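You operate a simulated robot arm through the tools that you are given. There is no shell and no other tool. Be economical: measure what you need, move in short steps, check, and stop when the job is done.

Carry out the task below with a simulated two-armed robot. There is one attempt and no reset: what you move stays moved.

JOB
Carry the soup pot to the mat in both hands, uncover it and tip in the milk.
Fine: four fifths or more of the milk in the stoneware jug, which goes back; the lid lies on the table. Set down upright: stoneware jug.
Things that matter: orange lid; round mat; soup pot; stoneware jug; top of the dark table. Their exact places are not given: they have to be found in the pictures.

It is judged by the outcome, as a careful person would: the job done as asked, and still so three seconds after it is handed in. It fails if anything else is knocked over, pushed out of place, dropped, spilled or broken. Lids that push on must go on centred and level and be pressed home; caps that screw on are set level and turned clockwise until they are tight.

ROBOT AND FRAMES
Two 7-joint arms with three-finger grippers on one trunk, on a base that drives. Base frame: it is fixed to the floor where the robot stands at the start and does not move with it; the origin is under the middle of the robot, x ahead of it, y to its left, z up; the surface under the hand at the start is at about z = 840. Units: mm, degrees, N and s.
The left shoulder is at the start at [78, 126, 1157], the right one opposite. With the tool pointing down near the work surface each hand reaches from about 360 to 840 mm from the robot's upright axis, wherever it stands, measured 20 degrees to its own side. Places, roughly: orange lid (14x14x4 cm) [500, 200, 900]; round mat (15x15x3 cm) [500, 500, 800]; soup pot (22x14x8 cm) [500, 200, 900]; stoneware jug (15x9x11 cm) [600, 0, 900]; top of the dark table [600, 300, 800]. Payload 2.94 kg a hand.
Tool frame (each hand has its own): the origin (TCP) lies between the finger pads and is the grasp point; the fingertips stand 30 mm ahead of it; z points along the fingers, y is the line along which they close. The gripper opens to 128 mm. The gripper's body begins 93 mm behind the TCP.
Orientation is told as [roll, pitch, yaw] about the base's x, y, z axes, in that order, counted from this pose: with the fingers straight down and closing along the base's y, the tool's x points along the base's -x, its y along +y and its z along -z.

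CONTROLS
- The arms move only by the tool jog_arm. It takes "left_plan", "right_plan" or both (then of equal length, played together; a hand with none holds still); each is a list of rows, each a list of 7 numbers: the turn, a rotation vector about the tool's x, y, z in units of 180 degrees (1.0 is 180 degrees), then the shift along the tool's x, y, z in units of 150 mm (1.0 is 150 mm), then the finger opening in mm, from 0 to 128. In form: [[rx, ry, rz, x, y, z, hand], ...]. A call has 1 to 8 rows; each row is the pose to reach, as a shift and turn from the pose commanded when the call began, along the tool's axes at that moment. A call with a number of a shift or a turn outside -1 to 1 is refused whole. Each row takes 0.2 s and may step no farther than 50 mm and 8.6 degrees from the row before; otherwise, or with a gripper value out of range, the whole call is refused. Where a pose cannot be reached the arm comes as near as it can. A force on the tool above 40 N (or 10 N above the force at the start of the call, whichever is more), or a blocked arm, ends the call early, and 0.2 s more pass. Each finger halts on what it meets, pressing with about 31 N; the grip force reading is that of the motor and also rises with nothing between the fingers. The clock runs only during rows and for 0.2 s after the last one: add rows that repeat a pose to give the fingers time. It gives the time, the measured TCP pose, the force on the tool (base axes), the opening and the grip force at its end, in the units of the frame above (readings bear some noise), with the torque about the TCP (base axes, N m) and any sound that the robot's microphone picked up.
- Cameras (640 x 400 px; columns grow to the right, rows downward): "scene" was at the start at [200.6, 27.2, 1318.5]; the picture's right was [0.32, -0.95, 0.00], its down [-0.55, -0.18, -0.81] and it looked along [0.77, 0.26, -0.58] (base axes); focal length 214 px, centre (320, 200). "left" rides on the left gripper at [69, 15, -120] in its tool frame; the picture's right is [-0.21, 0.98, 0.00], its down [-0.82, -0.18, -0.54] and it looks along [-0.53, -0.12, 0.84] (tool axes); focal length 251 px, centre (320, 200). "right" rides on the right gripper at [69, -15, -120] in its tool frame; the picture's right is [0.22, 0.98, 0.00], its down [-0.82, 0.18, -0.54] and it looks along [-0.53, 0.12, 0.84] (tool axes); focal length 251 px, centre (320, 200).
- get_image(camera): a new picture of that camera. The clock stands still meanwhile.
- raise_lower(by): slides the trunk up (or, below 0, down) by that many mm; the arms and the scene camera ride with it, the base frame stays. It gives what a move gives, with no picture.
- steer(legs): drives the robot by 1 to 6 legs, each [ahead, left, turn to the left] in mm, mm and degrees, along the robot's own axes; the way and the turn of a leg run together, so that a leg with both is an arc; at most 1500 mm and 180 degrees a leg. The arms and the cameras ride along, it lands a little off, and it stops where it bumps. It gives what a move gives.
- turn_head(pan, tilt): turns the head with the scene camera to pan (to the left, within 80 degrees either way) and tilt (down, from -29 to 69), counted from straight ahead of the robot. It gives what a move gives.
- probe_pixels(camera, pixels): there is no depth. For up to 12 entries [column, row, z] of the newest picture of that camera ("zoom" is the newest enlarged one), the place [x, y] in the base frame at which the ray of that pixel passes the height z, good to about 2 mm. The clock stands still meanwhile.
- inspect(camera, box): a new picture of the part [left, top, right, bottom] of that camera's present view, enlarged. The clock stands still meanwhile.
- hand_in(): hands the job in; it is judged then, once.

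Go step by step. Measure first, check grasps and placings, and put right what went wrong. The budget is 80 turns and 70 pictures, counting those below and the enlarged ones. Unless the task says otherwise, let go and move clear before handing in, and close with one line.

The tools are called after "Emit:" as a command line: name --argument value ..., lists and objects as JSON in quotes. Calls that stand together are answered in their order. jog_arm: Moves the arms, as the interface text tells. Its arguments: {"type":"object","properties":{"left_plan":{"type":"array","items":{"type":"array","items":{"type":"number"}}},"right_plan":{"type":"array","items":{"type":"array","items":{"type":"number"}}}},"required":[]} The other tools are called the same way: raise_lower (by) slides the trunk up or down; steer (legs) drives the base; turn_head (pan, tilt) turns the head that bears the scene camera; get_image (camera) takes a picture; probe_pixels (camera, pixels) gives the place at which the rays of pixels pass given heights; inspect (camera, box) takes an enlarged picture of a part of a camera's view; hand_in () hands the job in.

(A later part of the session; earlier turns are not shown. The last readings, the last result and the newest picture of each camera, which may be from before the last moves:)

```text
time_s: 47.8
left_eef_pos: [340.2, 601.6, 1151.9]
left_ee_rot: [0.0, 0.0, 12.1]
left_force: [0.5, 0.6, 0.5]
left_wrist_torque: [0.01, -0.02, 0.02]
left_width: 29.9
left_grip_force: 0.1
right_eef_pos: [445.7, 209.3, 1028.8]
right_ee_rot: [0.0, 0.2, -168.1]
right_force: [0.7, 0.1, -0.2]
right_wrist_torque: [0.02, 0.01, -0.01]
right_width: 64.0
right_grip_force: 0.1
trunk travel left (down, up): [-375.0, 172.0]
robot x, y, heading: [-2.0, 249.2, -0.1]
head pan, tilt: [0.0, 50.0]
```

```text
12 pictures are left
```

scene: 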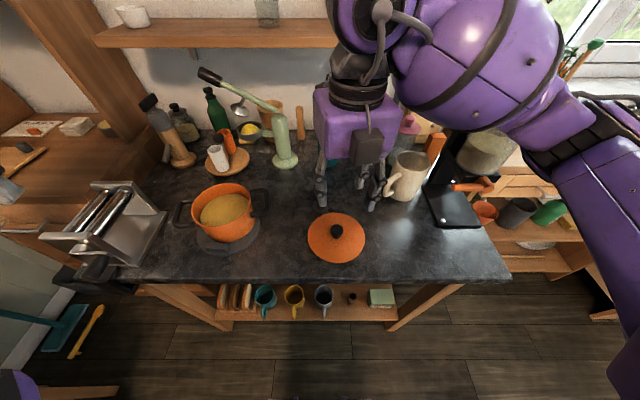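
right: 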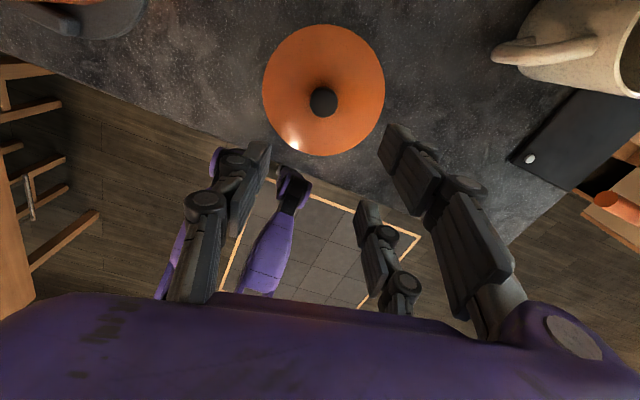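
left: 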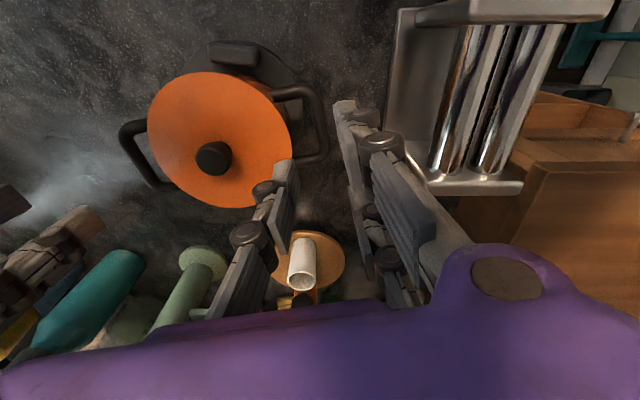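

The lid lies flat on the table and the pot is open on the mat. Next is the jug: I'll grip it from above across the body with fingers on the ±x sides, keeping the spout to the right. I'm turning the right hand to yaw −78° and moving to a viewpoint.

Emit:
jog_arm --right_plan '[[0, 0, -0.047, 0.05, 0.05, -0.15, 80], [0, 0, -0.094, 0.15, 0.12, -0.3, 90], [0, 0, -0.141, 0.25, 0.22, -0.34, 100], [0, 0, -0.188, 0.35, 0.32, -0.34, 110], [0, 0, -0.235, 0.46, 0.42, -0.34, 120], [0, 0, -0.282, 0.57, 0.52, -0.34, 128], [0, 0, -0.329, 0.68, 0.62, -0.34, 128], [0, 0, -0.376, 0.77, 0.7, -0.34, 128]]'

Emit:
jog_arm --right_plan '[[0, 0, -0.047, 0, 0, 0, 128], [0, 0, -0.094, 0, 0, 0, 128], [0, 0, -0.124, 0, 0, 0, 128]]'

Emit:
get_image --camera "right"

Emit:
get_image --camera "scene"

```text
time_s: 49.6
left_eef_pos: [341.7, 599.9, 1151.1]
left_ee_rot: [0.0, 0.0, 12.1]
left_force: [0.6, -0.3, -0.7]
left_wrist_torque: [0.04, -0.02, 0.03]
left_width: 29.7
left_grip_force: 0.0
right_eef_pos: [581.0, 126.1, 1082.5]
right_ee_rot: [0.2, 0.2, -100.2]
right_force: [-0.1, 0.0, 1.6]
right_wrist_torque: [0.02, 0.05, -0.02]
right_width: 128.0
right_grip_force: 0.1
trunk travel left (down, up): [-375.0, 172.0]
robot x, y, heading: [1.8, 247.2, 0.1]
head pan, tilt: [0.0, 50.0]
```

```text
time_s: 50.4
left_eef_pos: [340.5, 601.2, 1151.1]
left_ee_rot: [0.0, 0.0, 12.1]
left_force: [0.0, 0.4, 0.9]
left_wrist_torque: [0.03, -0.01, 0.01]
left_width: 30.1
left_grip_force: 0.1
right_eef_pos: [581.6, 127.5, 1082.4]
right_ee_rot: [0.4, 0.2, -78.0]
right_force: [0.5, -1.1, 0.0]
right_wrist_torque: [-0.02, 0.0, 0.0]
right_width: 127.9
right_grip_force: 0.0
trunk travel left (down, up): [-375.0, 172.0]
robot x, y, heading: [2.6, 248.0, 0.1]
head pan, tilt: [0.0, 50.0]
```

```text
11 pictures are left
```

right: 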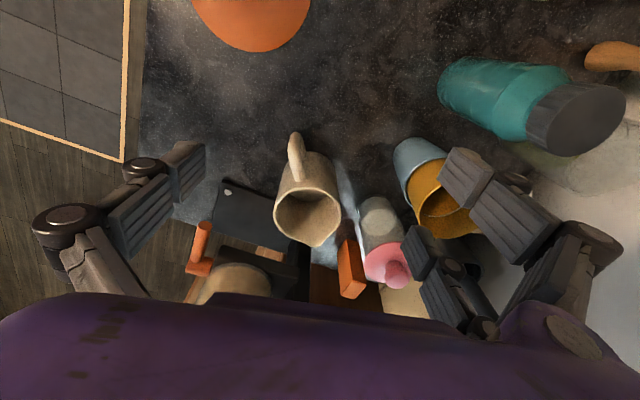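

```text
10 pictures are left
```

scene: 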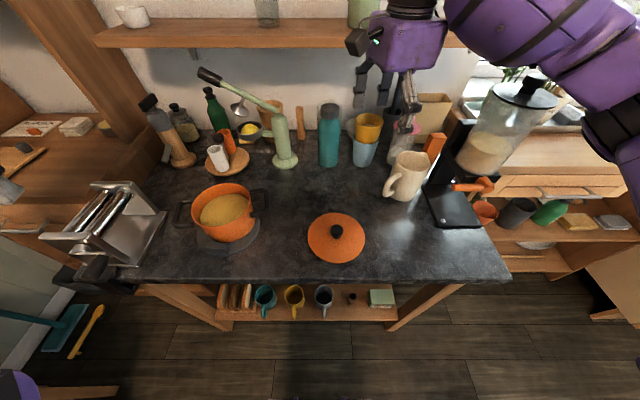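

I can see the jug's rim centre near right-camera (306,212), spout at (318,245), handle at (295,150), and the jar at its right. I'll enlarge and measure.

Emit:
inspect --camera "right" --box '[230, 110, 430, 290]'

Emit:
probe_pixels --camera "right" --pixels '[[306, 212, 950], [273, 212, 950], [340, 212, 950], [318, 247, 950], [295, 140, 935], [306, 182, 950], [361, 222, 900], [400, 215, 900], [380, 200, 870], [365, 250, 940], [396, 160, 900], [427, 190, 900]]'

Emit:
probe_pixels --camera "scene" --pixels '[[411, 160, 950], [395, 160, 950], [428, 160, 950], [428, 158, 960], [405, 200, 840], [385, 190, 890], [421, 188, 840], [376, 155, 900], [425, 140, 930]]'

```text
2.22 times, centred on (330, 200) of right
```

zoom: 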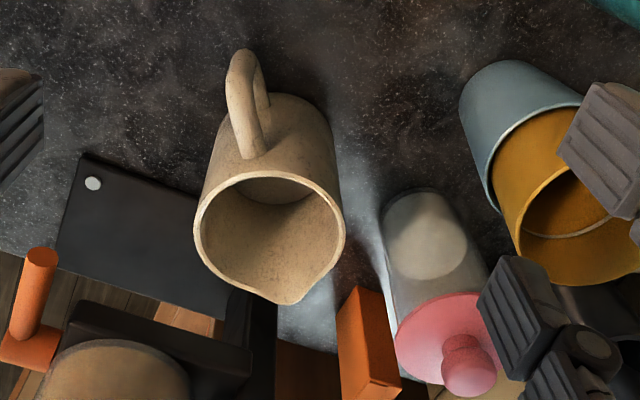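

```text
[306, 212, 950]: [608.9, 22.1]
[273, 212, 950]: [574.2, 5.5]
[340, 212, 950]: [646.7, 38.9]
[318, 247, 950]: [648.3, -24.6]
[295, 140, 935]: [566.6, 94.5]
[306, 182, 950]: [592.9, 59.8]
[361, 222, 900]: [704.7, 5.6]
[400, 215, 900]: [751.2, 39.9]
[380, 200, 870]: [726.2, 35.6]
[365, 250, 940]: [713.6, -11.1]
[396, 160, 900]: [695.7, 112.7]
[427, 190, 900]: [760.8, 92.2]
```

```text
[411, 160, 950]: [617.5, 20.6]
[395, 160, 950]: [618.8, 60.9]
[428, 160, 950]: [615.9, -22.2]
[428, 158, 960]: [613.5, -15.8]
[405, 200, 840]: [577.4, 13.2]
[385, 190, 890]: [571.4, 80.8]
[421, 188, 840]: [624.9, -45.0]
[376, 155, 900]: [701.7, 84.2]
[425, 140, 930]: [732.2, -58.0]
```

Emit:
probe_pixels --camera "right" --pixels '[[203, 225, 900], [203, 225, 940], [276, 198, 850], [230, 185, 850], [250, 250, 900]]'

Emit:
probe_pixels --camera "scene" --pixels '[[453, 187, 900], [453, 187, 940], [429, 184, 850], [435, 226, 850]]'

```text
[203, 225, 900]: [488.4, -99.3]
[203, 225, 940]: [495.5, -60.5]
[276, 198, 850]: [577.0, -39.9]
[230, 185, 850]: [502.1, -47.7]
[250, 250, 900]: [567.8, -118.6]
```

```text
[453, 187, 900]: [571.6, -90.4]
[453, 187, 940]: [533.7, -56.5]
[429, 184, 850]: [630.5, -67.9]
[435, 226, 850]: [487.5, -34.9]
```

The jug's rim centre is (612,20) with its top at z≈952 and an 80 mm diameter; the spout points along azimuth −56°. I'm moving above it with yaw −56° and a 104 mm opening, then checking.

Emit:
jog_arm --right_plan '[[0, 0, -0.03, -0.2, 0.01, 0, 104], [0, 0, -0.06, -0.4, 0.02, 0, 104], [0, 0, -0.09, -0.6, 0.04, 0, 104], [0, 0, -0.122, -0.743, 0.05, 0, 104], [0, 0, -0.122, -0.743, 0.05, 0.3, 104], [0, 0, -0.122, -0.743, 0.05, 0.55, 104]]'

Emit:
get_image --camera "right"

```text
time_s: 51.8
left_eef_pos: [337.5, 606.3, 1151.2]
left_ee_rot: [-0.2, -0.2, 12.1]
left_force: [0.0, -0.6, -0.5]
left_wrist_torque: [-0.02, -0.01, 0.03]
left_width: 30.1
left_grip_force: 0.0
right_eef_pos: [608.2, 26.4, 1003.0]
right_ee_rot: [0.4, -0.2, -55.9]
right_force: [-0.3, 0.8, -0.2]
right_wrist_torque: [-0.05, -0.01, 0.01]
right_width: 103.9
right_grip_force: 0.0
trunk travel left (down, up): [-375.0, 172.0]
robot x, y, heading: [-3.1, 249.4, 0.1]
head pan, tilt: [0.0, 50.0]
```

```text
8 pictures are left
```

right: 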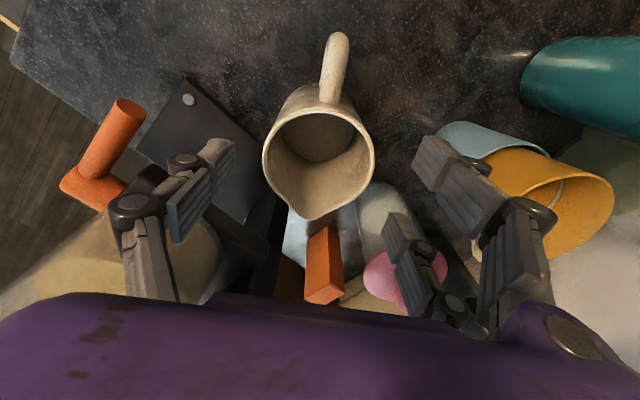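

Emit:
probe_pixels --camera "right" --pixels '[[263, 152, 952], [375, 150, 952], [320, 105, 952], [308, 218, 952], [335, 40, 940], [438, 150, 973], [180, 215, 973], [392, 225, 973], [212, 150, 973], [380, 190, 900], [445, 130, 930]]'

```text
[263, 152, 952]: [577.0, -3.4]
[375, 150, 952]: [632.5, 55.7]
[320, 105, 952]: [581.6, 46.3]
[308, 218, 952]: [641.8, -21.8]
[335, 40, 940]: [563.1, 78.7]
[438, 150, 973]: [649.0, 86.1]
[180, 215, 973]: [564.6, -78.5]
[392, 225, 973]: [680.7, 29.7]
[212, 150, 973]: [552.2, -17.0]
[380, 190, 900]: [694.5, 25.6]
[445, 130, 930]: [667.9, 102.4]
```

The jug is within 3 mm of centre and the axis is 4° off. I'll correct and descend around the body to z≈902.

Emit:
jog_arm --right_plan '[[0, 0, -0.022, -0.006, -0.02, 0.1, 104], [0, 0, -0.022, -0.006, -0.02, 0.25, 104], [0, 0, -0.022, -0.006, -0.02, 0.4, 104], [0, 0, -0.022, -0.006, -0.02, 0.55, 104], [0, 0, -0.022, -0.006, -0.02, 0.673, 104]]'

Emit:
inspect --camera "right" --box '[140, 0, 500, 320]'

```text
time_s: 53.2
left_eef_pos: [308.9, 617.4, 1152.7]
left_ee_rot: [-1.0, -1.1, 12.1]
left_force: [-1.1, -0.1, 0.5]
left_wrist_torque: [-0.06, -0.07, 0.01]
left_width: 30.1
left_grip_force: 0.1
right_eef_pos: [596.1, 45.7, 955.7]
right_ee_rot: [5.6, -3.7, -50.4]
right_force: [-0.4, -0.5, -0.3]
right_wrist_torque: [0.01, 0.04, 0.0]
right_width: 103.8
right_grip_force: 0.1
trunk travel left (down, up): [-375.0, 172.0]
robot x, y, heading: [-2.3, 250.6, -0.1]
head pan, tilt: [0.0, 50.0]
stopped in row 5 (right hand): the arm was blocked; the commanded pose is now the measured one
```

```text
1.25 times, centred on (320, 160) of right
```

zoom: 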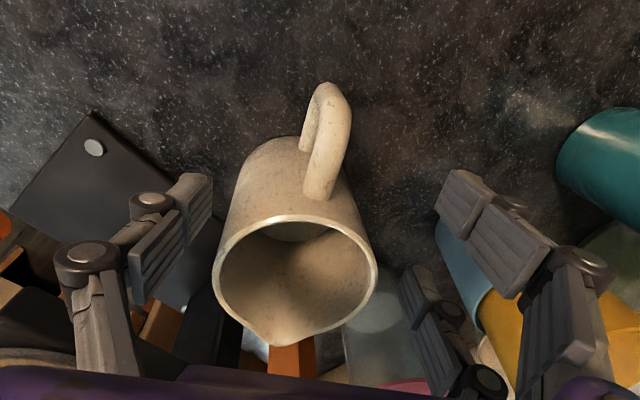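

The right arm was blocked at z 956, and the left arm got pushed about 30 mm without any force at its hand, so the arm links seem to touch each other. I'll look.

Emit:
turn_head --pan 0 --tilt 35

Emit:
get_image --camera "scene"

```text
time_s: 53.9
left_eef_pos: [309.5, 617.7, 1155.4]
left_ee_rot: [-1.0, -1.3, 12.0]
left_force: [-0.4, 0.9, 0.9]
left_wrist_torque: [-0.01, 0.01, 0.03]
left_width: 30.0
left_grip_force: 0.0
right_eef_pos: [594.7, 45.5, 953.9]
right_ee_rot: [5.3, -3.7, -50.3]
right_force: [0.1, 0.1, 0.2]
right_wrist_torque: [0.03, 0.0, 0.02]
right_width: 103.8
right_grip_force: 0.1
trunk travel left (down, up): [-375.0, 172.0]
robot x, y, heading: [-1.5, 251.7, -0.2]
head pan, tilt: [0.0, 35.0]
```

```text
6 pictures are left
```

scene: 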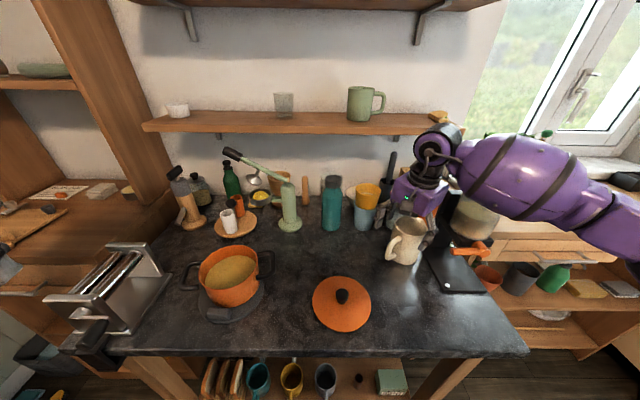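

Nothing visibly touches at the hand. I'll look towards the right arm's forearm and hopper once.

Emit:
turn_head --pan -50 --tilt 40

Emit:
get_image --camera "scene"

```text
time_s: 55.1
left_eef_pos: [311.5, 618.5, 1155.4]
left_ee_rot: [-1.1, -1.3, 12.0]
left_force: [0.5, 0.5, -0.5]
left_wrist_torque: [0.0, -0.02, 0.03]
left_width: 29.9
left_grip_force: 0.1
right_eef_pos: [594.4, 45.6, 954.4]
right_ee_rot: [5.2, -3.7, -50.2]
right_force: [0.2, 0.5, -0.4]
right_wrist_torque: [-0.01, -0.02, -0.04]
right_width: 104.0
right_grip_force: 0.0
trunk travel left (down, up): [-375.0, 172.0]
robot x, y, heading: [-4.0, 251.6, -0.1]
head pan, tilt: [-50.0, 40.0]
```

```text
5 pictures are left
```

scene: 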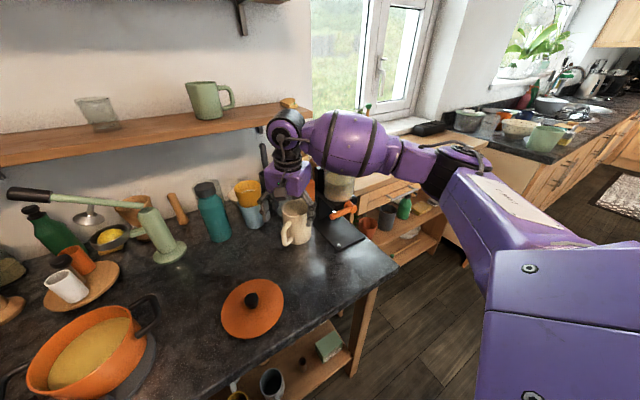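

The right forearm comes in from the right at hopper height and must be resting against the grinder's hopper. I'll lift the right hand straight off, withdraw it, and use the left arm for the jug instead.

Emit:
jog_arm --right_plan '[[0, 0, 0, -0.01, 0.01, -0.15, 104], [0, 0, 0, -0.03, 0.03, -0.4, 104], [0, 0, 0, -0.05, 0.05, -0.65, 104], [0, 0, 0, -0.06, 0.07, -0.9, 104], [0, 0, 0, -0.06, 0.07, -1.0, 104]]'

Emit:
turn_head --pan -30 --tilt 45

```text
time_s: 56.3
left_eef_pos: [338.4, 602.5, 1151.7]
left_ee_rot: [-0.1, -0.1, 12.1]
left_force: [-0.2, 1.5, 0.3]
left_wrist_torque: [-0.06, -0.06, -0.01]
left_width: 29.9
left_grip_force: 0.1
right_eef_pos: [622.5, 23.1, 1082.6]
right_ee_rot: [4.3, -2.1, -51.6]
right_force: [-0.6, 0.0, -0.6]
right_wrist_torque: [-0.02, -0.04, 0.0]
right_width: 104.0
right_grip_force: 0.1
trunk travel left (down, up): [-375.0, 172.0]
robot x, y, heading: [2.5, 248.4, -0.1]
head pan, tilt: [-50.0, 40.0]
```

```text
time_s: 57.1
left_eef_pos: [340.7, 601.3, 1151.4]
left_ee_rot: [0.0, 0.0, 11.9]
left_force: [0.5, -0.5, 0.5]
left_wrist_torque: [0.0, 0.01, 0.01]
left_width: 29.7
left_grip_force: 0.0
right_eef_pos: [623.0, 22.2, 1080.4]
right_ee_rot: [4.1, -1.9, -51.6]
right_force: [-0.5, -0.1, 0.2]
right_wrist_torque: [-0.01, 0.0, 0.0]
right_width: 103.9
right_grip_force: 0.0
trunk travel left (down, up): [-375.0, 172.0]
robot x, y, heading: [-3.7, 253.1, -0.2]
head pan, tilt: [-30.0, 45.0]
```

The left arm sprang back, so the block was a contact through the right arm that is now released. Withdrawing the right hand towards the robot and turning it back towards neutral.

Emit:
jog_arm --right_plan '[[0, 0, 0, 0.03, -0.06, -0.15, 90], [0, 0, 0, 0.1, -0.18, -0.25, 70], [0, 0, 0, 0.2, -0.35, -0.25, 50], [0, 0, 0, 0.3, -0.52, -0.25, 40], [0, 0, 0, 0.4, -0.68, -0.25, 30]]'

Emit:
jog_arm --right_plan '[[0, 0, -0.04, 0.06, -0.1, -0.05, 30], [0, 0, -0.08, 0.12, -0.2, -0.1, 30], [0, 0, -0.12, 0.18, -0.3, -0.15, 30], [0, 0, -0.16, 0.24, -0.4, -0.2, 30], [0, 0, -0.2, 0.3, -0.5, -0.25, 30], [0, 0, -0.24, 0.36, -0.6, -0.25, 30], [0, 0, -0.28, 0.4, -0.68, -0.25, 30]]'

Emit:
get_image --camera "scene"

```text
time_s: 58.3
left_eef_pos: [338.7, 601.2, 1151.6]
left_ee_rot: [0.0, 0.1, 12.0]
left_force: [0.5, -0.8, 0.6]
left_wrist_torque: [0.03, 0.0, 0.01]
left_width: 29.8
left_grip_force: 0.1
right_eef_pos: [503.4, 6.6, 1109.9]
right_ee_rot: [4.1, -1.9, -51.5]
right_force: [-0.9, -0.2, 0.2]
right_wrist_torque: [-0.01, -0.02, -0.01]
right_width: 29.9
right_grip_force: 0.0
trunk travel left (down, up): [-375.0, 172.0]
robot x, y, heading: [-2.7, 251.5, -0.2]
head pan, tilt: [-30.0, 45.0]
```

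```text
time_s: 59.9
left_eef_pos: [338.3, 601.8, 1150.7]
left_ee_rot: [0.0, 0.0, 12.0]
left_force: [0.4, 0.4, -0.8]
left_wrist_torque: [0.0, 0.0, -0.04]
left_width: 29.7
left_grip_force: 0.0
right_eef_pos: [382.9, -11.8, 1137.1]
right_ee_rot: [1.1, -4.3, -0.8]
right_force: [0.8, 0.0, 0.0]
right_wrist_torque: [0.01, -0.01, -0.03]
right_width: 30.0
right_grip_force: 0.0
trunk travel left (down, up): [-375.0, 172.0]
robot x, y, heading: [0.5, 249.2, -0.3]
head pan, tilt: [-30.0, 45.0]
```

```text
4 pictures are left
```

scene: 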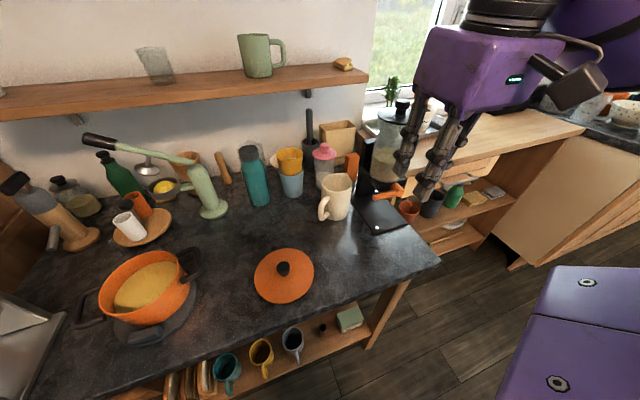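

Everything still stands, hopper included. I'll refresh the jug's position and check the lever tool's position for the left forearm.

Emit:
probe_pixels --camera "scene" --pixels '[[338, 182, 952], [325, 184, 952], [354, 180, 952], [335, 218, 842], [212, 212, 840], [195, 160, 1000], [195, 160, 1060], [85, 138, 1060], [85, 138, 1120], [248, 150, 1000], [260, 203, 840], [292, 195, 840]]'

```text
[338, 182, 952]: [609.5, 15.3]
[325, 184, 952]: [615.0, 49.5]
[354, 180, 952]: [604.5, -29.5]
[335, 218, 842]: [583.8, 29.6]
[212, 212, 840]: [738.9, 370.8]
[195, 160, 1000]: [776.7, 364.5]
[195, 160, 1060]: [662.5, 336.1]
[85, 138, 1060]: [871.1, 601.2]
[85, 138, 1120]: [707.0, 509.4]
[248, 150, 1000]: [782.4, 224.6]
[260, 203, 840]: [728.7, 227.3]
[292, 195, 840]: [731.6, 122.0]
```

The jug centre is confirmed near (608,20), and the lever tool is well behind (x>700). I'll send the left hand across above the table in stages.

Emit:
jog_arm --left_plan '[[0, 0, 0, -0.05, -0.25, 0, 30], [0, 0, 0, -0.1, -0.5, 0, 50], [0, 0, 0, -0.15, -0.75, 0, 70], [0, 0, 0, -0.2, -0.98, 0, 90]]'

Emit:
jog_arm --left_plan '[[0, 0, 0, -0.05, -0.25, 0, 104], [0, 0, 0, -0.1, -0.5, 0, 104], [0, 0, 0, -0.15, -0.75, 0, 104], [0, 0, 0, -0.2, -0.98, 0, 104]]'

Emit:
jog_arm --left_plan '[[0, 0, 0, -0.05, -0.25, 0, 104], [0, 0, 0, -0.1, -0.5, 0, 104], [0, 0, 0, -0.15, -0.75, 0, 104], [0, 0, 0, -0.2, -0.98, 0, 104]]'

Emit:
jog_arm --left_plan '[[0, 0, 0.0445, -0.05, -0.12, 0, 104], [0, 0, 0.089, -0.1, -0.24, 0, 104], [0, 0, 0.1335, -0.15, -0.36, 0, 104], [0, 0, 0.178, -0.2, -0.48, 0, 104], [0, 0, 0.2225, -0.25, -0.6, 0, 104], [0, 0, 0.267, -0.3, -0.72, 0, 104], [0, 0, 0.3115, -0.35, -0.84, 0, 104], [0, 0, 0.356, -0.39, -0.97, 0, 104]]'

```text
time_s: 60.9
left_eef_pos: [399.5, 462.6, 1152.4]
left_ee_rot: [0.1, 0.0, 12.1]
left_force: [-0.8, -0.5, 0.4]
left_wrist_torque: [0.03, 0.0, 0.01]
left_width: 90.0
left_grip_force: 0.1
right_eef_pos: [383.6, -14.0, 1137.1]
right_ee_rot: [1.3, -4.4, -1.0]
right_force: [-0.3, -0.4, -0.1]
right_wrist_torque: [0.02, 0.01, 0.0]
right_width: 29.7
right_grip_force: 0.1
trunk travel left (down, up): [-375.0, 172.0]
robot x, y, heading: [0.6, 249.3, 0.1]
head pan, tilt: [-30.0, 45.0]
```

```text
time_s: 61.9
left_eef_pos: [462.7, 327.7, 1148.0]
left_ee_rot: [0.0, 0.0, 12.2]
left_force: [0.9, 0.2, 0.0]
left_wrist_torque: [0.01, 0.06, 0.0]
left_width: 103.5
left_grip_force: 0.0
right_eef_pos: [386.1, -13.6, 1137.4]
right_ee_rot: [1.2, -4.2, -1.0]
right_force: [1.2, 0.0, 0.2]
right_wrist_torque: [0.01, 0.08, -0.03]
right_width: 29.7
right_grip_force: 0.0
trunk travel left (down, up): [-375.0, 172.0]
robot x, y, heading: [-1.9, 251.9, 0.0]
head pan, tilt: [-30.0, 45.0]
```

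```text
time_s: 62.9
left_eef_pos: [459.3, 327.2, 1148.8]
left_ee_rot: [-0.1, 0.0, 12.2]
left_force: [0.3, 0.0, -0.2]
left_wrist_torque: [-0.01, -0.02, -0.01]
left_width: 103.9
left_grip_force: 0.0
left hand out of reach, approached as far as the arm can: row 1, 2, 3, 4
right_eef_pos: [384.2, -12.6, 1138.1]
right_ee_rot: [1.2, -4.5, -1.0]
right_force: [-0.3, -0.2, -1.0]
right_wrist_torque: [0.03, -0.03, -0.02]
right_width: 29.9
right_grip_force: 0.1
trunk travel left (down, up): [-375.0, 172.0]
robot x, y, heading: [-2.0, 248.8, 0.1]
head pan, tilt: [-30.0, 45.0]
```

```text
time_s: 64.7
left_eef_pos: [525.9, 371.3, 1192.3]
left_ee_rot: [0.1, -0.1, -50.6]
left_force: [-2.2, -0.6, 0.2]
left_wrist_torque: [0.09, -0.04, 0.0]
left_width: 104.1
left_grip_force: 0.0
left hand out of reach, approached as far as the arm can: row 1, 2, 3, 4, 5, 6, 7, 8
right_eef_pos: [383.3, -15.4, 1137.7]
right_ee_rot: [1.1, -4.4, -0.9]
right_force: [-0.8, -1.1, -0.8]
right_wrist_torque: [0.05, 0.0, -0.03]
right_width: 30.0
right_grip_force: 0.1
trunk travel left (down, up): [-375.0, 172.0]
robot x, y, heading: [-4.9, 252.8, -0.0]
head pan, tilt: [-30.0, 45.0]
```

The left arm can't reach that far across from here, so I'll drive right about 300 mm to put the jug in front of it. First I'll check the floor space on the right.

Emit:
probe_pixels --camera "scene" --pixels '[[510, 268, 0], [470, 245, 0], [635, 262, 0], [372, 350, 0], [495, 238, 800], [590, 130, 850], [590, 300, 0]]'

```text
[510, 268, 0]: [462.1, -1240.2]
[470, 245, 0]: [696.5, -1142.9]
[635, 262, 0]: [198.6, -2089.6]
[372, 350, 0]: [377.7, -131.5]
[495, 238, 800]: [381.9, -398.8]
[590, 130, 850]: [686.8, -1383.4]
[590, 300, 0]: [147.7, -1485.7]
```

The floor is clear on the right. Driving 300 mm right.

Emit:
steer --legs '[[0, -300, 0]]'

Emit:
jog_arm --left_plan '[[0, 0, 0, 0, 0.05, 0.1, 104], [0, 0, 0, 0, 0.1, 0.25, 104], [0, 0, 0, 0, 0.15, 0.4, 104]]'

```text
time_s: 67.9
left_eef_pos: [526.0, 76.3, 1191.5]
left_ee_rot: [0.0, -0.1, -50.6]
left_force: [-0.8, 0.2, -0.1]
left_wrist_torque: [-0.01, 0.01, 0.0]
left_width: 104.2
left_grip_force: 0.1
right_eef_pos: [383.7, -309.9, 1136.5]
right_ee_rot: [1.2, -4.4, -1.1]
right_force: [0.2, -0.9, 0.0]
right_wrist_torque: [-0.01, 0.01, 0.0]
right_width: 29.9
right_grip_force: 0.0
trunk travel left (down, up): [-375.0, 172.0]
robot x, y, heading: [-2.2, -44.4, 0.2]
head pan, tilt: [-30.0, 45.0]
```

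```text
time_s: 68.7
left_eef_pos: [543.0, 91.4, 1130.6]
left_ee_rot: [0.0, 0.0, -50.5]
left_force: [0.3, -0.3, -0.3]
left_wrist_torque: [0.01, 0.01, 0.01]
left_width: 104.0
left_grip_force: 0.1
right_eef_pos: [384.1, -308.6, 1137.5]
right_ee_rot: [1.1, -4.4, -1.1]
right_force: [0.0, 0.0, 0.4]
right_wrist_torque: [-0.02, -0.01, 0.01]
right_width: 29.8
right_grip_force: 0.0
trunk travel left (down, up): [-375.0, 172.0]
robot x, y, heading: [-2.9, -47.0, 0.1]
head pan, tilt: [-30.0, 45.0]
```

The left hand responds well here. I'm moving above the jug at z≈1005 and taking a check picture.

Emit:
jog_arm --left_plan '[[0, 0, 0, -0.15, 0.01, 0.1, 104], [0, 0, 0, -0.32, 0.02, 0.2, 104], [0, 0, 0, -0.5, 0.03, 0.3, 104], [0, 0, 0, -0.636, 0.038, 0.45, 104], [0, 0, 0, -0.636, 0.038, 0.65, 104], [0, 0, 0, -0.636, 0.038, 0.83, 104]]'

Emit:
get_image --camera "left"

```text
time_s: 70.1
left_eef_pos: [553.4, 76.9, 1060.8]
left_ee_rot: [0.1, -0.3, -50.7]
left_force: [0.2, 0.0, 0.3]
left_wrist_torque: [0.01, -0.02, 0.01]
left_width: 103.9
left_grip_force: 0.0
left hand out of reach, approached as far as the arm can: row 1, 2, 3, 4, 5, 6
right_eef_pos: [382.7, -309.4, 1137.5]
right_ee_rot: [1.3, -4.5, -1.1]
right_force: [0.1, -0.6, 0.2]
right_wrist_torque: [0.01, 0.02, 0.02]
right_width: 29.9
right_grip_force: 0.1
trunk travel left (down, up): [-375.0, 172.0]
robot x, y, heading: [-4.8, -46.9, -0.0]
head pan, tilt: [-30.0, 45.0]
```

```text
3 pictures are left
```

left: 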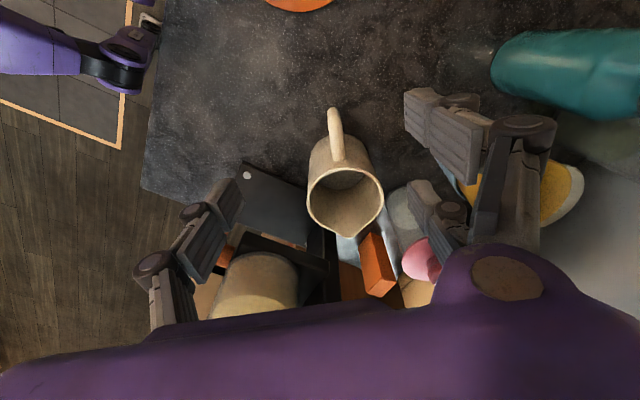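

From here the left arm is joint-limited with this hand yaw. I'll pull back, turn the left hand to yaw ≈ +128° (closing across the same jug axis) and drive a further 100 mm right.

Emit:
jog_arm --left_plan '[[0, 0, -0.047, 0.1, -0.08, -0.1, 104], [0, 0, -0.094, 0.2, -0.16, -0.2, 104], [0, 0, -0.141, 0.3, -0.24, -0.3, 104], [0, 0, -0.188, 0.4, -0.32, -0.4, 104], [0, 0, -0.235, 0.53, -0.43, -0.4, 104], [0, 0, -0.282, 0.53, -0.43, -0.4, 104], [0, 0, -0.329, 0.53, -0.43, -0.4, 104], [0, 0, -0.376, 0.53, -0.43, -0.4, 104]]'

Emit:
jog_arm --left_plan '[[0, 0, -0.047, 0, 0, 0, 104], [0, 0, -0.094, 0, 0, 0, 104], [0, 0, -0.141, 0, 0, 0, 104], [0, 0, -0.188, 0, 0, 0, 104], [0, 0, -0.235, 0, 0, 0, 104], [0, 0, -0.282, 0, 0, 0, 104], [0, 0, -0.329, 0, 0, 0, 104], [0, 0, -0.376, 0, 0, 0, 104]]'

Emit:
jog_arm --left_plan '[[0, 0, -0.047, 0, 0, 0, 104], [0, 0, -0.094, 0, 0, 0, 104], [0, 0, -0.141, 0, 0, 0, 104], [0, 0, -0.188, 0, 0, 0, 104], [0, 0, -0.24, 0, 0, 0, 104]]'

Emit:
steer --legs '[[0, -100, 0]]'

```text
time_s: 71.9
left_eef_pos: [455.3, 95.9, 1119.2]
left_ee_rot: [-0.1, 0.0, 17.3]
left_force: [0.4, -0.2, 0.1]
left_wrist_torque: [0.02, -0.01, 0.0]
left_width: 103.9
left_grip_force: 0.0
right_eef_pos: [383.3, -310.9, 1138.1]
right_ee_rot: [1.2, -4.4, -1.1]
right_force: [0.0, -0.2, -0.3]
right_wrist_torque: [0.0, 0.01, 0.03]
right_width: 29.9
right_grip_force: 0.1
trunk travel left (down, up): [-375.0, 172.0]
robot x, y, heading: [-0.8, -49.9, -0.0]
head pan, tilt: [-30.0, 45.0]
```

```text
time_s: 73.7
left_eef_pos: [456.8, 96.3, 1119.0]
left_ee_rot: [-0.1, 0.1, 84.9]
left_force: [-0.6, -0.2, -0.4]
left_wrist_torque: [-0.02, 0.0, -0.01]
left_width: 103.7
left_grip_force: 0.0
right_eef_pos: [383.7, -309.2, 1137.1]
right_ee_rot: [1.2, -4.4, -1.1]
right_force: [-0.4, -0.2, -0.5]
right_wrist_torque: [0.01, 0.01, 0.0]
right_width: 30.3
right_grip_force: 0.1
trunk travel left (down, up): [-375.0, 172.0]
robot x, y, heading: [-3.9, -46.4, 0.1]
head pan, tilt: [-30.0, 45.0]
```

```text
refused: row 5 steps farther than a row can; nothing moved
```

```text
time_s: 75.3
left_eef_pos: [455.6, -4.0, 1120.5]
left_ee_rot: [-0.1, 0.1, 84.8]
left_force: [0.5, 0.0, 0.4]
left_wrist_torque: [0.03, 0.02, -0.01]
left_width: 103.7
left_grip_force: 0.1
right_eef_pos: [384.1, -409.8, 1138.0]
right_ee_rot: [1.2, -4.4, -1.1]
right_force: [0.1, -1.0, 0.3]
right_wrist_torque: [0.02, 0.0, 0.01]
right_width: 30.1
right_grip_force: 0.1
trunk travel left (down, up): [-375.0, 172.0]
robot x, y, heading: [-2.7, -145.8, 0.0]
head pan, tilt: [-30.0, 45.0]
```

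The hand is at yaw 85°. Before moving in, I'll probe what stands beside the jug on the grinder side using the last left-hand picture.

Emit:
probe_pixels --camera "left" --pixels '[[307, 192, 952], [383, 190, 952], [345, 237, 952], [335, 112, 940], [262, 235, 900], [262, 235, 960], [330, 265, 900], [330, 265, 960], [248, 165, 850], [307, 188, 850], [225, 250, 960], [372, 240, 950]]'

```text
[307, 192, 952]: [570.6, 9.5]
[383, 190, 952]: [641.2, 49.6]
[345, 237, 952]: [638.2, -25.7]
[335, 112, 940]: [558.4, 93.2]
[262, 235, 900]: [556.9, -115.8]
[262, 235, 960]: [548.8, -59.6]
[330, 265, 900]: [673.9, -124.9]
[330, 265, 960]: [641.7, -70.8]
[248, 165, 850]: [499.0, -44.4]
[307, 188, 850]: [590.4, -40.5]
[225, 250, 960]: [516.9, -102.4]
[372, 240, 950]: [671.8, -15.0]
```

The jug centre is ≈(606,26), and the grinder body starts at y≈−60. I'm moving above the jug with yaw 126° and a 98 mm opening.

Emit:
jog_arm --left_plan '[[0, 0, -0.03, -0.035, -0.12, 0.05, 98], [0, 0, -0.06, -0.07, -0.24, 0.1, 98], [0, 0, -0.09, -0.105, -0.36, 0.15, 98], [0, 0, -0.12, -0.14, -0.48, 0.2, 98], [0, 0, -0.15, -0.175, -0.6, 0.25, 98], [0, 0, -0.18, -0.21, -0.73, 0.3, 98], [0, 0, -0.21, -0.25, -0.86, 0.35, 98], [0, 0, -0.229, -0.283, -0.98, 0.4, 98]]'

Emit:
jog_arm --left_plan '[[0, 0, 0, 0, 0, 0.2, 98], [0, 0, 0, 0, 0, 0.38, 98]]'

Emit:
get_image --camera "left"

```text
time_s: 77.1
left_eef_pos: [606.5, 25.8, 1058.2]
left_ee_rot: [0.0, 0.1, 126.1]
left_force: [0.5, 0.4, 1.0]
left_wrist_torque: [-0.01, 0.04, -0.02]
left_width: 98.2
left_grip_force: 0.0
right_eef_pos: [384.9, -409.9, 1138.0]
right_ee_rot: [1.0, -4.3, -1.2]
right_force: [0.3, 0.3, 0.4]
right_wrist_torque: [-0.04, 0.03, -0.04]
right_width: 29.8
right_grip_force: 0.0
trunk travel left (down, up): [-375.0, 172.0]
robot x, y, heading: [-1.4, -145.4, -0.1]
head pan, tilt: [-30.0, 45.0]
```

```text
time_s: 77.7
left_eef_pos: [607.9, 27.6, 1000.9]
left_ee_rot: [-0.1, 0.2, 126.0]
left_force: [0.2, 0.8, 0.3]
left_wrist_torque: [0.0, 0.02, 0.0]
left_width: 98.2
left_grip_force: 0.1
right_eef_pos: [383.8, -410.5, 1137.5]
right_ee_rot: [1.1, -4.4, -1.1]
right_force: [-0.2, 0.3, -0.4]
right_wrist_torque: [-0.03, 0.02, 0.0]
right_width: 30.0
right_grip_force: 0.1
trunk travel left (down, up): [-375.0, 172.0]
robot x, y, heading: [-2.1, -144.8, -0.2]
head pan, tilt: [-30.0, 45.0]
```

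```text
2 pictures are left
```

left: 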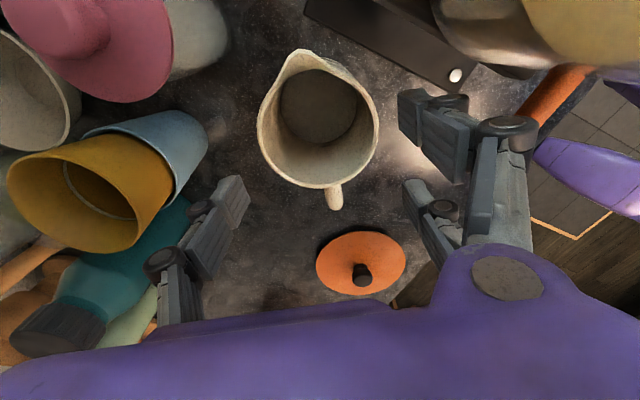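

Emit:
probe_pixels --camera "left" --pixels '[[257, 135, 952], [379, 133, 952], [300, 52, 952], [335, 190, 952], [336, 205, 940], [245, 190, 971], [402, 100, 971], [408, 190, 971]]'

```text
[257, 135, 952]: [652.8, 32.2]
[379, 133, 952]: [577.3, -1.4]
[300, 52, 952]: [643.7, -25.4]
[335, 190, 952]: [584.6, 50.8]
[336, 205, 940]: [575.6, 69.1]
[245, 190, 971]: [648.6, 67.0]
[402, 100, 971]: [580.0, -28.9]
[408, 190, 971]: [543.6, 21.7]
```

The hand is nearly centred, about 5 mm off towards the spout. I'll correct and descend to z≈895.

Emit:
jog_arm --left_plan '[[0, 0, 0, 0.034, 0.017, 0.1, 98], [0, 0, 0, 0.034, 0.017, 0.25, 98], [0, 0, 0, 0.034, 0.017, 0.4, 98], [0, 0, 0, 0.034, 0.017, 0.55, 98], [0, 0, 0, 0.034, 0.017, 0.707, 98]]'

```text
time_s: 78.9
left_eef_pos: [612.1, 51.9, 912.5]
left_ee_rot: [-0.1, 0.0, 126.1]
left_force: [3.0, 1.6, 3.2]
left_wrist_torque: [0.24, -0.46, -0.01]
left_width: 115.3
left_grip_force: 15.2
left hand out of reach, approached as far as the arm can: row 1, 2, 3, 4, 5
right_eef_pos: [383.9, -410.9, 1138.1]
right_ee_rot: [1.1, -4.4, -1.2]
right_force: [0.7, 0.6, -0.6]
right_wrist_torque: [-0.02, 0.0, -0.02]
right_width: 29.9
right_grip_force: 0.1
trunk travel left (down, up): [-375.0, 172.0]
robot x, y, heading: [-2.6, -147.9, -0.1]
head pan, tilt: [-30.0, 45.0]
```

The arm ran out of reach near the bottom and the hand drifted onto the jug (width 115). I'll rise straight back up, then lower with the trunk instead, since the pose at z≈1000 was reachable.

Emit:
jog_arm --left_plan '[[0, 0, 0, 0, 0, -0.15, 98], [0, 0, 0, 0, 0, -0.3, 98], [0, 0, 0, 0, 0, -0.45, 98], [0, 0, 0, 0, 0, -0.6, 98], [0, 0, 0, 0, 0, -0.707, 98]]'

```text
time_s: 80.1
left_eef_pos: [612.9, 49.9, 1021.8]
left_ee_rot: [0.0, 0.1, 125.9]
left_force: [1.0, -0.8, -0.7]
left_wrist_torque: [0.02, -0.01, 0.01]
left_width: 100.2
left_grip_force: 0.4
right_eef_pos: [382.9, -410.9, 1138.2]
right_ee_rot: [1.1, -4.4, -1.1]
right_force: [-0.1, 0.3, -0.3]
right_wrist_torque: [0.03, -0.01, -0.04]
right_width: 29.7
right_grip_force: 0.1
trunk travel left (down, up): [-375.0, 172.0]
robot x, y, heading: [-5.4, -146.7, -0.1]
head pan, tilt: [-30.0, 45.0]
```

It came up with the hand at (613,50,1022). I'll back the hand up by 80 mm relative to the robot and drive the base 80 mm forward, so the same spot is well inside reach.

Emit:
jog_arm --left_plan '[[0, 0, 0, -0.05, 0.16, -0.05, 98], [0, 0, 0, -0.12, 0.36, -0.1, 98], [0, 0, 0, -0.178, 0.563, -0.13, 98]]'

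Emit:
steer --legs '[[80, 0, 0]]'

Emit:
jog_arm --left_plan '[[0, 0, 0, 0, 0, 0.1, 98], [0, 0, 0, 0, 0, 0.2, 98]]'

Emit:
get_image --camera "left"

```text
time_s: 80.9
left_eef_pos: [527.0, 24.0, 1041.7]
left_ee_rot: [0.1, 0.1, 126.0]
left_force: [-1.0, -0.8, 0.5]
left_wrist_torque: [0.04, -0.01, -0.01]
left_width: 98.3
left_grip_force: 0.1
right_eef_pos: [382.9, -411.0, 1137.7]
right_ee_rot: [1.1, -4.4, -1.2]
right_force: [-0.2, 0.8, 0.4]
right_wrist_torque: [0.0, -0.05, -0.02]
right_width: 29.8
right_grip_force: 0.2
trunk travel left (down, up): [-375.0, 172.0]
robot x, y, heading: [-3.9, -148.0, -0.4]
head pan, tilt: [-30.0, 45.0]
```

```text
time_s: 81.9
left_eef_pos: [608.5, 22.3, 1042.0]
left_ee_rot: [0.0, 0.1, 125.9]
left_force: [-1.0, -0.9, 0.3]
left_wrist_torque: [0.01, 0.04, -0.01]
left_width: 98.2
left_grip_force: 0.1
right_eef_pos: [462.4, -410.6, 1137.9]
right_ee_rot: [1.1, -4.4, -1.1]
right_force: [-1.0, -0.1, 0.3]
right_wrist_torque: [0.0, 0.03, -0.01]
right_width: 30.0
right_grip_force: 0.2
trunk travel left (down, up): [-375.0, 172.0]
robot x, y, heading: [74.8, -147.5, 0.1]
head pan, tilt: [-30.0, 45.0]
```

```text
time_s: 82.5
left_eef_pos: [607.2, 23.6, 1009.1]
left_ee_rot: [0.0, 0.2, 125.9]
left_force: [-0.1, 0.2, 0.5]
left_wrist_torque: [-0.03, 0.02, 0.0]
left_width: 98.1
left_grip_force: 0.0
right_eef_pos: [462.9, -410.1, 1137.9]
right_ee_rot: [1.2, -4.3, -1.0]
right_force: [0.1, -0.4, 0.0]
right_wrist_torque: [0.0, 0.02, 0.01]
right_width: 30.0
right_grip_force: 0.0
trunk travel left (down, up): [-375.0, 172.0]
robot x, y, heading: [78.2, -145.8, -0.0]
head pan, tilt: [-30.0, 45.0]
```

```text
1 pictures are left
```

left: 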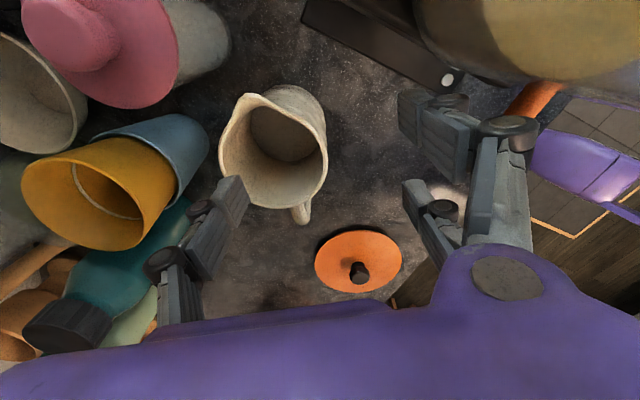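

The jug has been pushed a little towards the cups but stands upright. Re-measuring it.

Emit:
probe_pixels --camera "left" --pixels '[[219, 155, 945], [328, 155, 945], [247, 97, 945], [296, 210, 945], [300, 222, 930], [268, 152, 945], [240, 185, 979], [402, 95, 979], [408, 187, 979], [208, 150, 900]]'

```text
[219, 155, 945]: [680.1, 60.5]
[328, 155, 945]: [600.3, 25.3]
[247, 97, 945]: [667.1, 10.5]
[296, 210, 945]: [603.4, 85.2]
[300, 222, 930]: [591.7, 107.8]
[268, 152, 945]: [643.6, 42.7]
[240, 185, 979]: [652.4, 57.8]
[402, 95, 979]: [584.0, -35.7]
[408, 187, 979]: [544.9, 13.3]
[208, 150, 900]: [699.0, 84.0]
```

The jug now sits at about (636,47), upright, with its axis at azimuth −50°. The cups are close on one side, so I'll grip with the far finger in the gap between cup and jar (closing azimuth 10°, yaw 100°). I'm positioning above it and then testing a 20 mm descent.

Emit:
jog_arm --left_plan '[[0, 0, 0.036, 0.001, -0.06, 0, 98], [0, 0, 0.072, 0.002, -0.12, 0, 98], [0, 0, 0.108, 0.003, -0.18, 0, 98], [0, 0, 0.144, 0.005, -0.238, 0, 98], [0, 0, 0.144, 0.005, -0.238, 0.13, 98]]'

```text
time_s: 83.7
left_eef_pos: [636.8, 41.4, 989.3]
left_ee_rot: [-0.1, 0.1, 100.0]
left_force: [0.1, 0.2, 0.4]
left_wrist_torque: [-0.02, -0.02, -0.03]
left_width: 97.9
left_grip_force: 0.1
right_eef_pos: [462.9, -410.1, 1138.0]
right_ee_rot: [1.1, -4.4, -1.1]
right_force: [0.9, 0.2, -0.4]
right_wrist_torque: [0.03, 0.0, 0.0]
right_width: 30.1
right_grip_force: 0.0
trunk travel left (down, up): [-375.0, 172.0]
robot x, y, heading: [79.2, -147.7, -0.1]
head pan, tilt: [-30.0, 45.0]
```

No reach warning. Now lowering with the trunk in two steps, watching for contact.

Emit:
raise_lower --by -35

```text
time_s: 84.5
left_eef_pos: [637.0, 42.8, 957.5]
left_ee_rot: [-0.1, 0.3, 100.0]
left_force: [-0.1, -0.5, 0.7]
left_wrist_torque: [-0.01, 0.0, -0.01]
left_width: 98.0
left_grip_force: 0.0
right_eef_pos: [460.5, -410.2, 1101.5]
right_ee_rot: [1.1, -4.3, -1.2]
right_force: [-0.9, -0.6, -0.3]
right_wrist_torque: [-0.02, 0.02, -0.03]
right_width: 29.7
right_grip_force: 0.1
trunk travel left (down, up): [-340.0, 207.0]
robot x, y, heading: [77.0, -150.9, 0.1]
head pan, tilt: [-30.0, 45.0]
```

Emit:
raise_lower --by -25

Emit:
raise_lower --by -25

```text
time_s: 85.2
left_eef_pos: [636.9, 42.6, 931.7]
left_ee_rot: [0.0, 0.1, 100.0]
left_force: [-0.2, 0.1, -0.2]
left_wrist_torque: [0.01, -0.01, 0.03]
left_width: 98.1
left_grip_force: 0.1
right_eef_pos: [461.7, -410.4, 1078.6]
right_ee_rot: [1.1, -4.6, -1.1]
right_force: [-0.3, -0.1, 0.7]
right_wrist_torque: [-0.02, 0.0, 0.01]
right_width: 29.9
right_grip_force: 0.1
trunk travel left (down, up): [-315.0, 232.0]
robot x, y, heading: [78.4, -145.9, -0.1]
head pan, tilt: [-30.0, 45.0]
```

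```text
time_s: 86.0
left_eef_pos: [637.5, 43.4, 906.7]
left_ee_rot: [-0.1, 0.2, 100.1]
left_force: [-0.4, 0.0, -0.5]
left_wrist_torque: [-0.03, -0.02, -0.01]
left_width: 97.7
left_grip_force: 0.1
right_eef_pos: [461.5, -410.9, 1053.0]
right_ee_rot: [1.2, -4.4, -1.2]
right_force: [-0.5, -0.2, -0.4]
right_wrist_torque: [0.01, -0.05, -0.03]
right_width: 29.9
right_grip_force: 0.0
trunk travel left (down, up): [-290.0, 257.0]
robot x, y, heading: [75.5, -147.7, -0.1]
head pan, tilt: [-30.0, 45.0]
```

No contact at z 907, so I'm closing on the jug.

Emit:
jog_arm --left_plan '[[0, 0, 0, 0, 0, 0, 88], [0, 0, 0, 0, 0, 0, 80], [0, 0, 0, 0, 0, 0, 70], [0, 0, 0, 0, 0, 0, 60], [0, 0, 0, 0, 0, 0, 50], [0, 0, 0, 0, 0, 0, 40]]'

```text
time_s: 87.3
left_eef_pos: [636.7, 42.7, 906.3]
left_ee_rot: [-0.1, 0.1, 99.9]
left_force: [5.3, 1.4, 5.4]
left_wrist_torque: [0.09, -0.2, -0.08]
left_width: 84.7
left_grip_force: 31.2
right_eef_pos: [461.1, -409.7, 1052.7]
right_ee_rot: [1.2, -4.4, -1.1]
right_force: [-0.4, 0.5, 0.3]
right_wrist_torque: [-0.01, 0.01, 0.0]
right_width: 30.2
right_grip_force: 0.1
trunk travel left (down, up): [-290.0, 257.0]
robot x, y, heading: [73.9, -148.1, 0.0]
head pan, tilt: [-30.0, 45.0]
```

It grips at 84.7 mm and 31 N. Lifting with the trunk.

Emit:
raise_lower --by 30

Emit:
raise_lower --by 140

```text
time_s: 88.1
left_eef_pos: [637.4, 42.2, 935.4]
left_ee_rot: [0.1, 0.2, 100.2]
left_force: [0.4, 0.1, -4.1]
left_wrist_torque: [-0.07, -0.07, -0.01]
left_width: 84.3
left_grip_force: 30.7
right_eef_pos: [462.0, -409.5, 1083.1]
right_ee_rot: [1.1, -4.4, -1.1]
right_force: [0.8, 0.5, 0.6]
right_wrist_torque: [-0.01, -0.02, -0.04]
right_width: 29.7
right_grip_force: 0.1
trunk travel left (down, up): [-320.0, 227.0]
robot x, y, heading: [75.7, -146.5, 0.1]
head pan, tilt: [-30.0, 45.0]
```

```text
time_s: 89.8
left_eef_pos: [637.3, 43.5, 1076.4]
left_ee_rot: [0.0, 0.2, 100.0]
left_force: [0.2, 0.2, -3.6]
left_wrist_torque: [-0.02, -0.08, 0.02]
left_width: 84.7
left_grip_force: 30.9
right_eef_pos: [462.2, -409.7, 1222.6]
right_ee_rot: [1.0, -4.3, -1.1]
right_force: [0.3, -0.2, 0.1]
right_wrist_torque: [0.01, 0.02, 0.0]
right_width: 29.8
right_grip_force: 0.1
trunk travel left (down, up): [-460.0, 87.0]
robot x, y, heading: [74.8, -144.6, 0.1]
head pan, tilt: [-30.0, 45.0]
```

The jug is up (about 0.4 kg). I'll back the base off to x≈−50 and drive left to y≈230 so the pot is in front of the left arm.

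Emit:
steer --legs '[[-125, 0, 0], [0, 377, 0]]'

Emit:
turn_head --pan 20 --tilt 50

Emit:
jog_arm --left_plan '[[0, 0, 0.0457, 0, 0, 0, 40], [0, 0, 0.0914, 0, 0, 0, 40], [0, 0, 0.1371, 0, 0, 0, 40], [0, 0, 0.1829, 0, 0, 0, 40], [0, 0, 0.2286, 0, 0, 0, 40], [0, 0, 0.2743, 0, 0, 0, 40], [0, 0, 0.32, 0, 0, 0, 40]]'

```text
time_s: 94.5
left_eef_pos: [514.0, 411.4, 1076.2]
left_ee_rot: [-0.2, 0.0, 99.5]
left_force: [-0.3, -0.1, -3.9]
left_wrist_torque: [-0.06, -0.06, 0.02]
left_width: 84.5
left_grip_force: 31.1
right_eef_pos: [335.5, -39.5, 1222.8]
right_ee_rot: [1.1, -4.4, -1.7]
right_force: [0.0, 0.4, -0.6]
right_wrist_torque: [0.0, 0.02, 0.0]
right_width: 30.0
right_grip_force: 0.0
trunk travel left (down, up): [-460.0, 87.0]
robot x, y, heading: [-46.9, 229.2, -0.8]
head pan, tilt: [-30.0, 45.0]
```

```text
time_s: 95.7
left_eef_pos: [515.2, 412.5, 1075.7]
left_ee_rot: [-0.2, 0.1, 99.5]
left_force: [0.1, 0.7, -3.7]
left_wrist_torque: [-0.06, -0.05, 0.0]
left_width: 84.7
left_grip_force: 31.1
right_eef_pos: [335.8, -38.1, 1221.1]
right_ee_rot: [1.1, -4.4, -1.6]
right_force: [-0.8, 0.5, -0.5]
right_wrist_torque: [-0.02, 0.02, -0.02]
right_width: 29.9
right_grip_force: 0.2
trunk travel left (down, up): [-460.0, 87.0]
robot x, y, heading: [-44.7, 228.9, -0.6]
head pan, tilt: [20.0, 50.0]
```

```text
time_s: 97.3
left_eef_pos: [515.3, 412.7, 1076.9]
left_ee_rot: [-0.1, 0.1, 41.7]
left_force: [1.0, 0.1, -4.6]
left_wrist_torque: [-0.07, 0.01, 0.0]
left_width: 84.3
left_grip_force: 30.9
right_eef_pos: [334.3, -38.7, 1223.4]
right_ee_rot: [1.1, -4.4, -1.7]
right_force: [-0.2, 0.4, 0.3]
right_wrist_torque: [0.0, -0.01, 0.01]
right_width: 30.0
right_grip_force: 0.0
trunk travel left (down, up): [-460.0, 87.0]
robot x, y, heading: [-50.2, 230.9, -0.8]
head pan, tilt: [20.0, 50.0]
```

Yaw is 42° and the grip is steady. Continuing to yaw −15° while moving to the start-of-pour position past the pot's centre.

Emit:
jog_arm --left_plan '[[0, 0, 0.045, -0.085, 0.022, -0.01, 40], [0, 0, 0.09, -0.17, 0.045, -0.02, 40], [0, 0, 0.135, -0.255, 0.067, -0.03, 40], [0, 0, 0.18, -0.34, 0.09, -0.04, 40], [0, 0, 0.225, -0.425, 0.112, -0.05, 40], [0, 0, 0.27, -0.51, 0.135, -0.06, 40], [0, 0, 0.315, -0.595, 0.157, -0.06, 40]]'

```text
time_s: 98.9
left_eef_pos: [567.8, 488.9, 1085.8]
left_ee_rot: [0.0, -0.1, -14.9]
left_force: [-0.7, 0.4, -3.5]
left_wrist_torque: [-0.04, 0.05, 0.0]
left_width: 84.5
left_grip_force: 31.2
right_eef_pos: [335.3, -39.9, 1223.4]
right_ee_rot: [1.1, -4.4, -1.7]
right_force: [-1.2, 0.9, -0.4]
right_wrist_torque: [-0.03, 0.0, -0.01]
right_width: 29.8
right_grip_force: 0.1
trunk travel left (down, up): [-460.0, 87.0]
robot x, y, heading: [-47.7, 228.8, -0.7]
head pan, tilt: [20.0, 50.0]
```

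The jug is upright beside the pot axis, with the spout about 12 mm past the pot's centre. I'm beginning the tilt, 5° per row, keeping the spout over the pot.

Emit:
jog_arm --left_plan '[[-0.0139, -0.0241, 0, -0.018, 0.01, 0, 40], [-0.0278, -0.0481, 0, -0.033, 0.019, 0, 40], [-0.0417, -0.0722, 0, -0.046, 0.027, 0, 40], [-0.0556, -0.0962, 0, -0.056, 0.032, 0, 40], [-0.0694, -0.1203, 0, -0.064, 0.037, 0, 40], [-0.0833, -0.1443, 0, -0.068, 0.039, 0, 40], [-0.0972, -0.1684, 0, -0.069, 0.04, 0, 40], [-0.1111, -0.1924, 0, -0.068, 0.039, 0, 40]]'

```text
time_s: 100.7
left_eef_pos: [577.5, 492.3, 1084.8]
left_ee_rot: [22.6, -34.0, -21.8]
left_force: [-0.2, 0.3, -3.0]
left_wrist_torque: [-0.01, 0.09, 0.02]
left_width: 84.3
left_grip_force: 31.2
right_eef_pos: [335.5, -38.1, 1222.4]
right_ee_rot: [1.1, -4.4, -1.6]
right_force: [-1.3, 0.3, -0.5]
right_wrist_torque: [0.03, 0.03, -0.01]
right_width: 29.8
right_grip_force: 0.1
trunk travel left (down, up): [-460.0, 87.0]
robot x, y, heading: [-51.7, 227.0, -0.7]
head pan, tilt: [20.0, 50.0]
```

It's tracking as planned (pointing azimuth 15°, 40° tilt). Next to 75°.

Emit:
jog_arm --left_plan '[[-0.0139, -0.0241, 0, 0.003, -0.002, -0.003, 40], [-0.0278, -0.0481, 0, 0.009, -0.005, -0.009, 40], [-0.0417, -0.0722, 0, 0.016, -0.009, -0.016, 40], [-0.0556, -0.0962, 0, 0.026, -0.015, -0.025, 40], [-0.0694, -0.1203, 0, 0.038, -0.022, -0.036, 40], [-0.0833, -0.1443, 0, 0.051, -0.03, -0.05, 40], [-0.0972, -0.1684, 0, 0.067, -0.039, -0.065, 40], [-0.0972, -0.1684, 0, 0.067, -0.039, -0.065, 40]]'

```text
time_s: 102.5
left_eef_pos: [564.1, 490.3, 1091.7]
left_ee_rot: [53.5, -54.4, -43.7]
left_force: [-0.4, -0.3, -3.1]
left_wrist_torque: [-0.02, 0.07, -0.01]
left_width: 83.9
left_grip_force: 30.8
left hand out of reach, approached as far as the arm can: row 6, 7, 8
right_eef_pos: [335.8, -38.7, 1222.7]
right_ee_rot: [1.1, -4.4, -1.7]
right_force: [-0.3, -0.1, -0.1]
right_wrist_torque: [-0.03, -0.03, -0.02]
right_width: 29.7
right_grip_force: 0.1
trunk travel left (down, up): [-460.0, 87.0]
robot x, y, heading: [-47.1, 228.5, -0.7]
head pan, tilt: [20.0, 50.0]
```

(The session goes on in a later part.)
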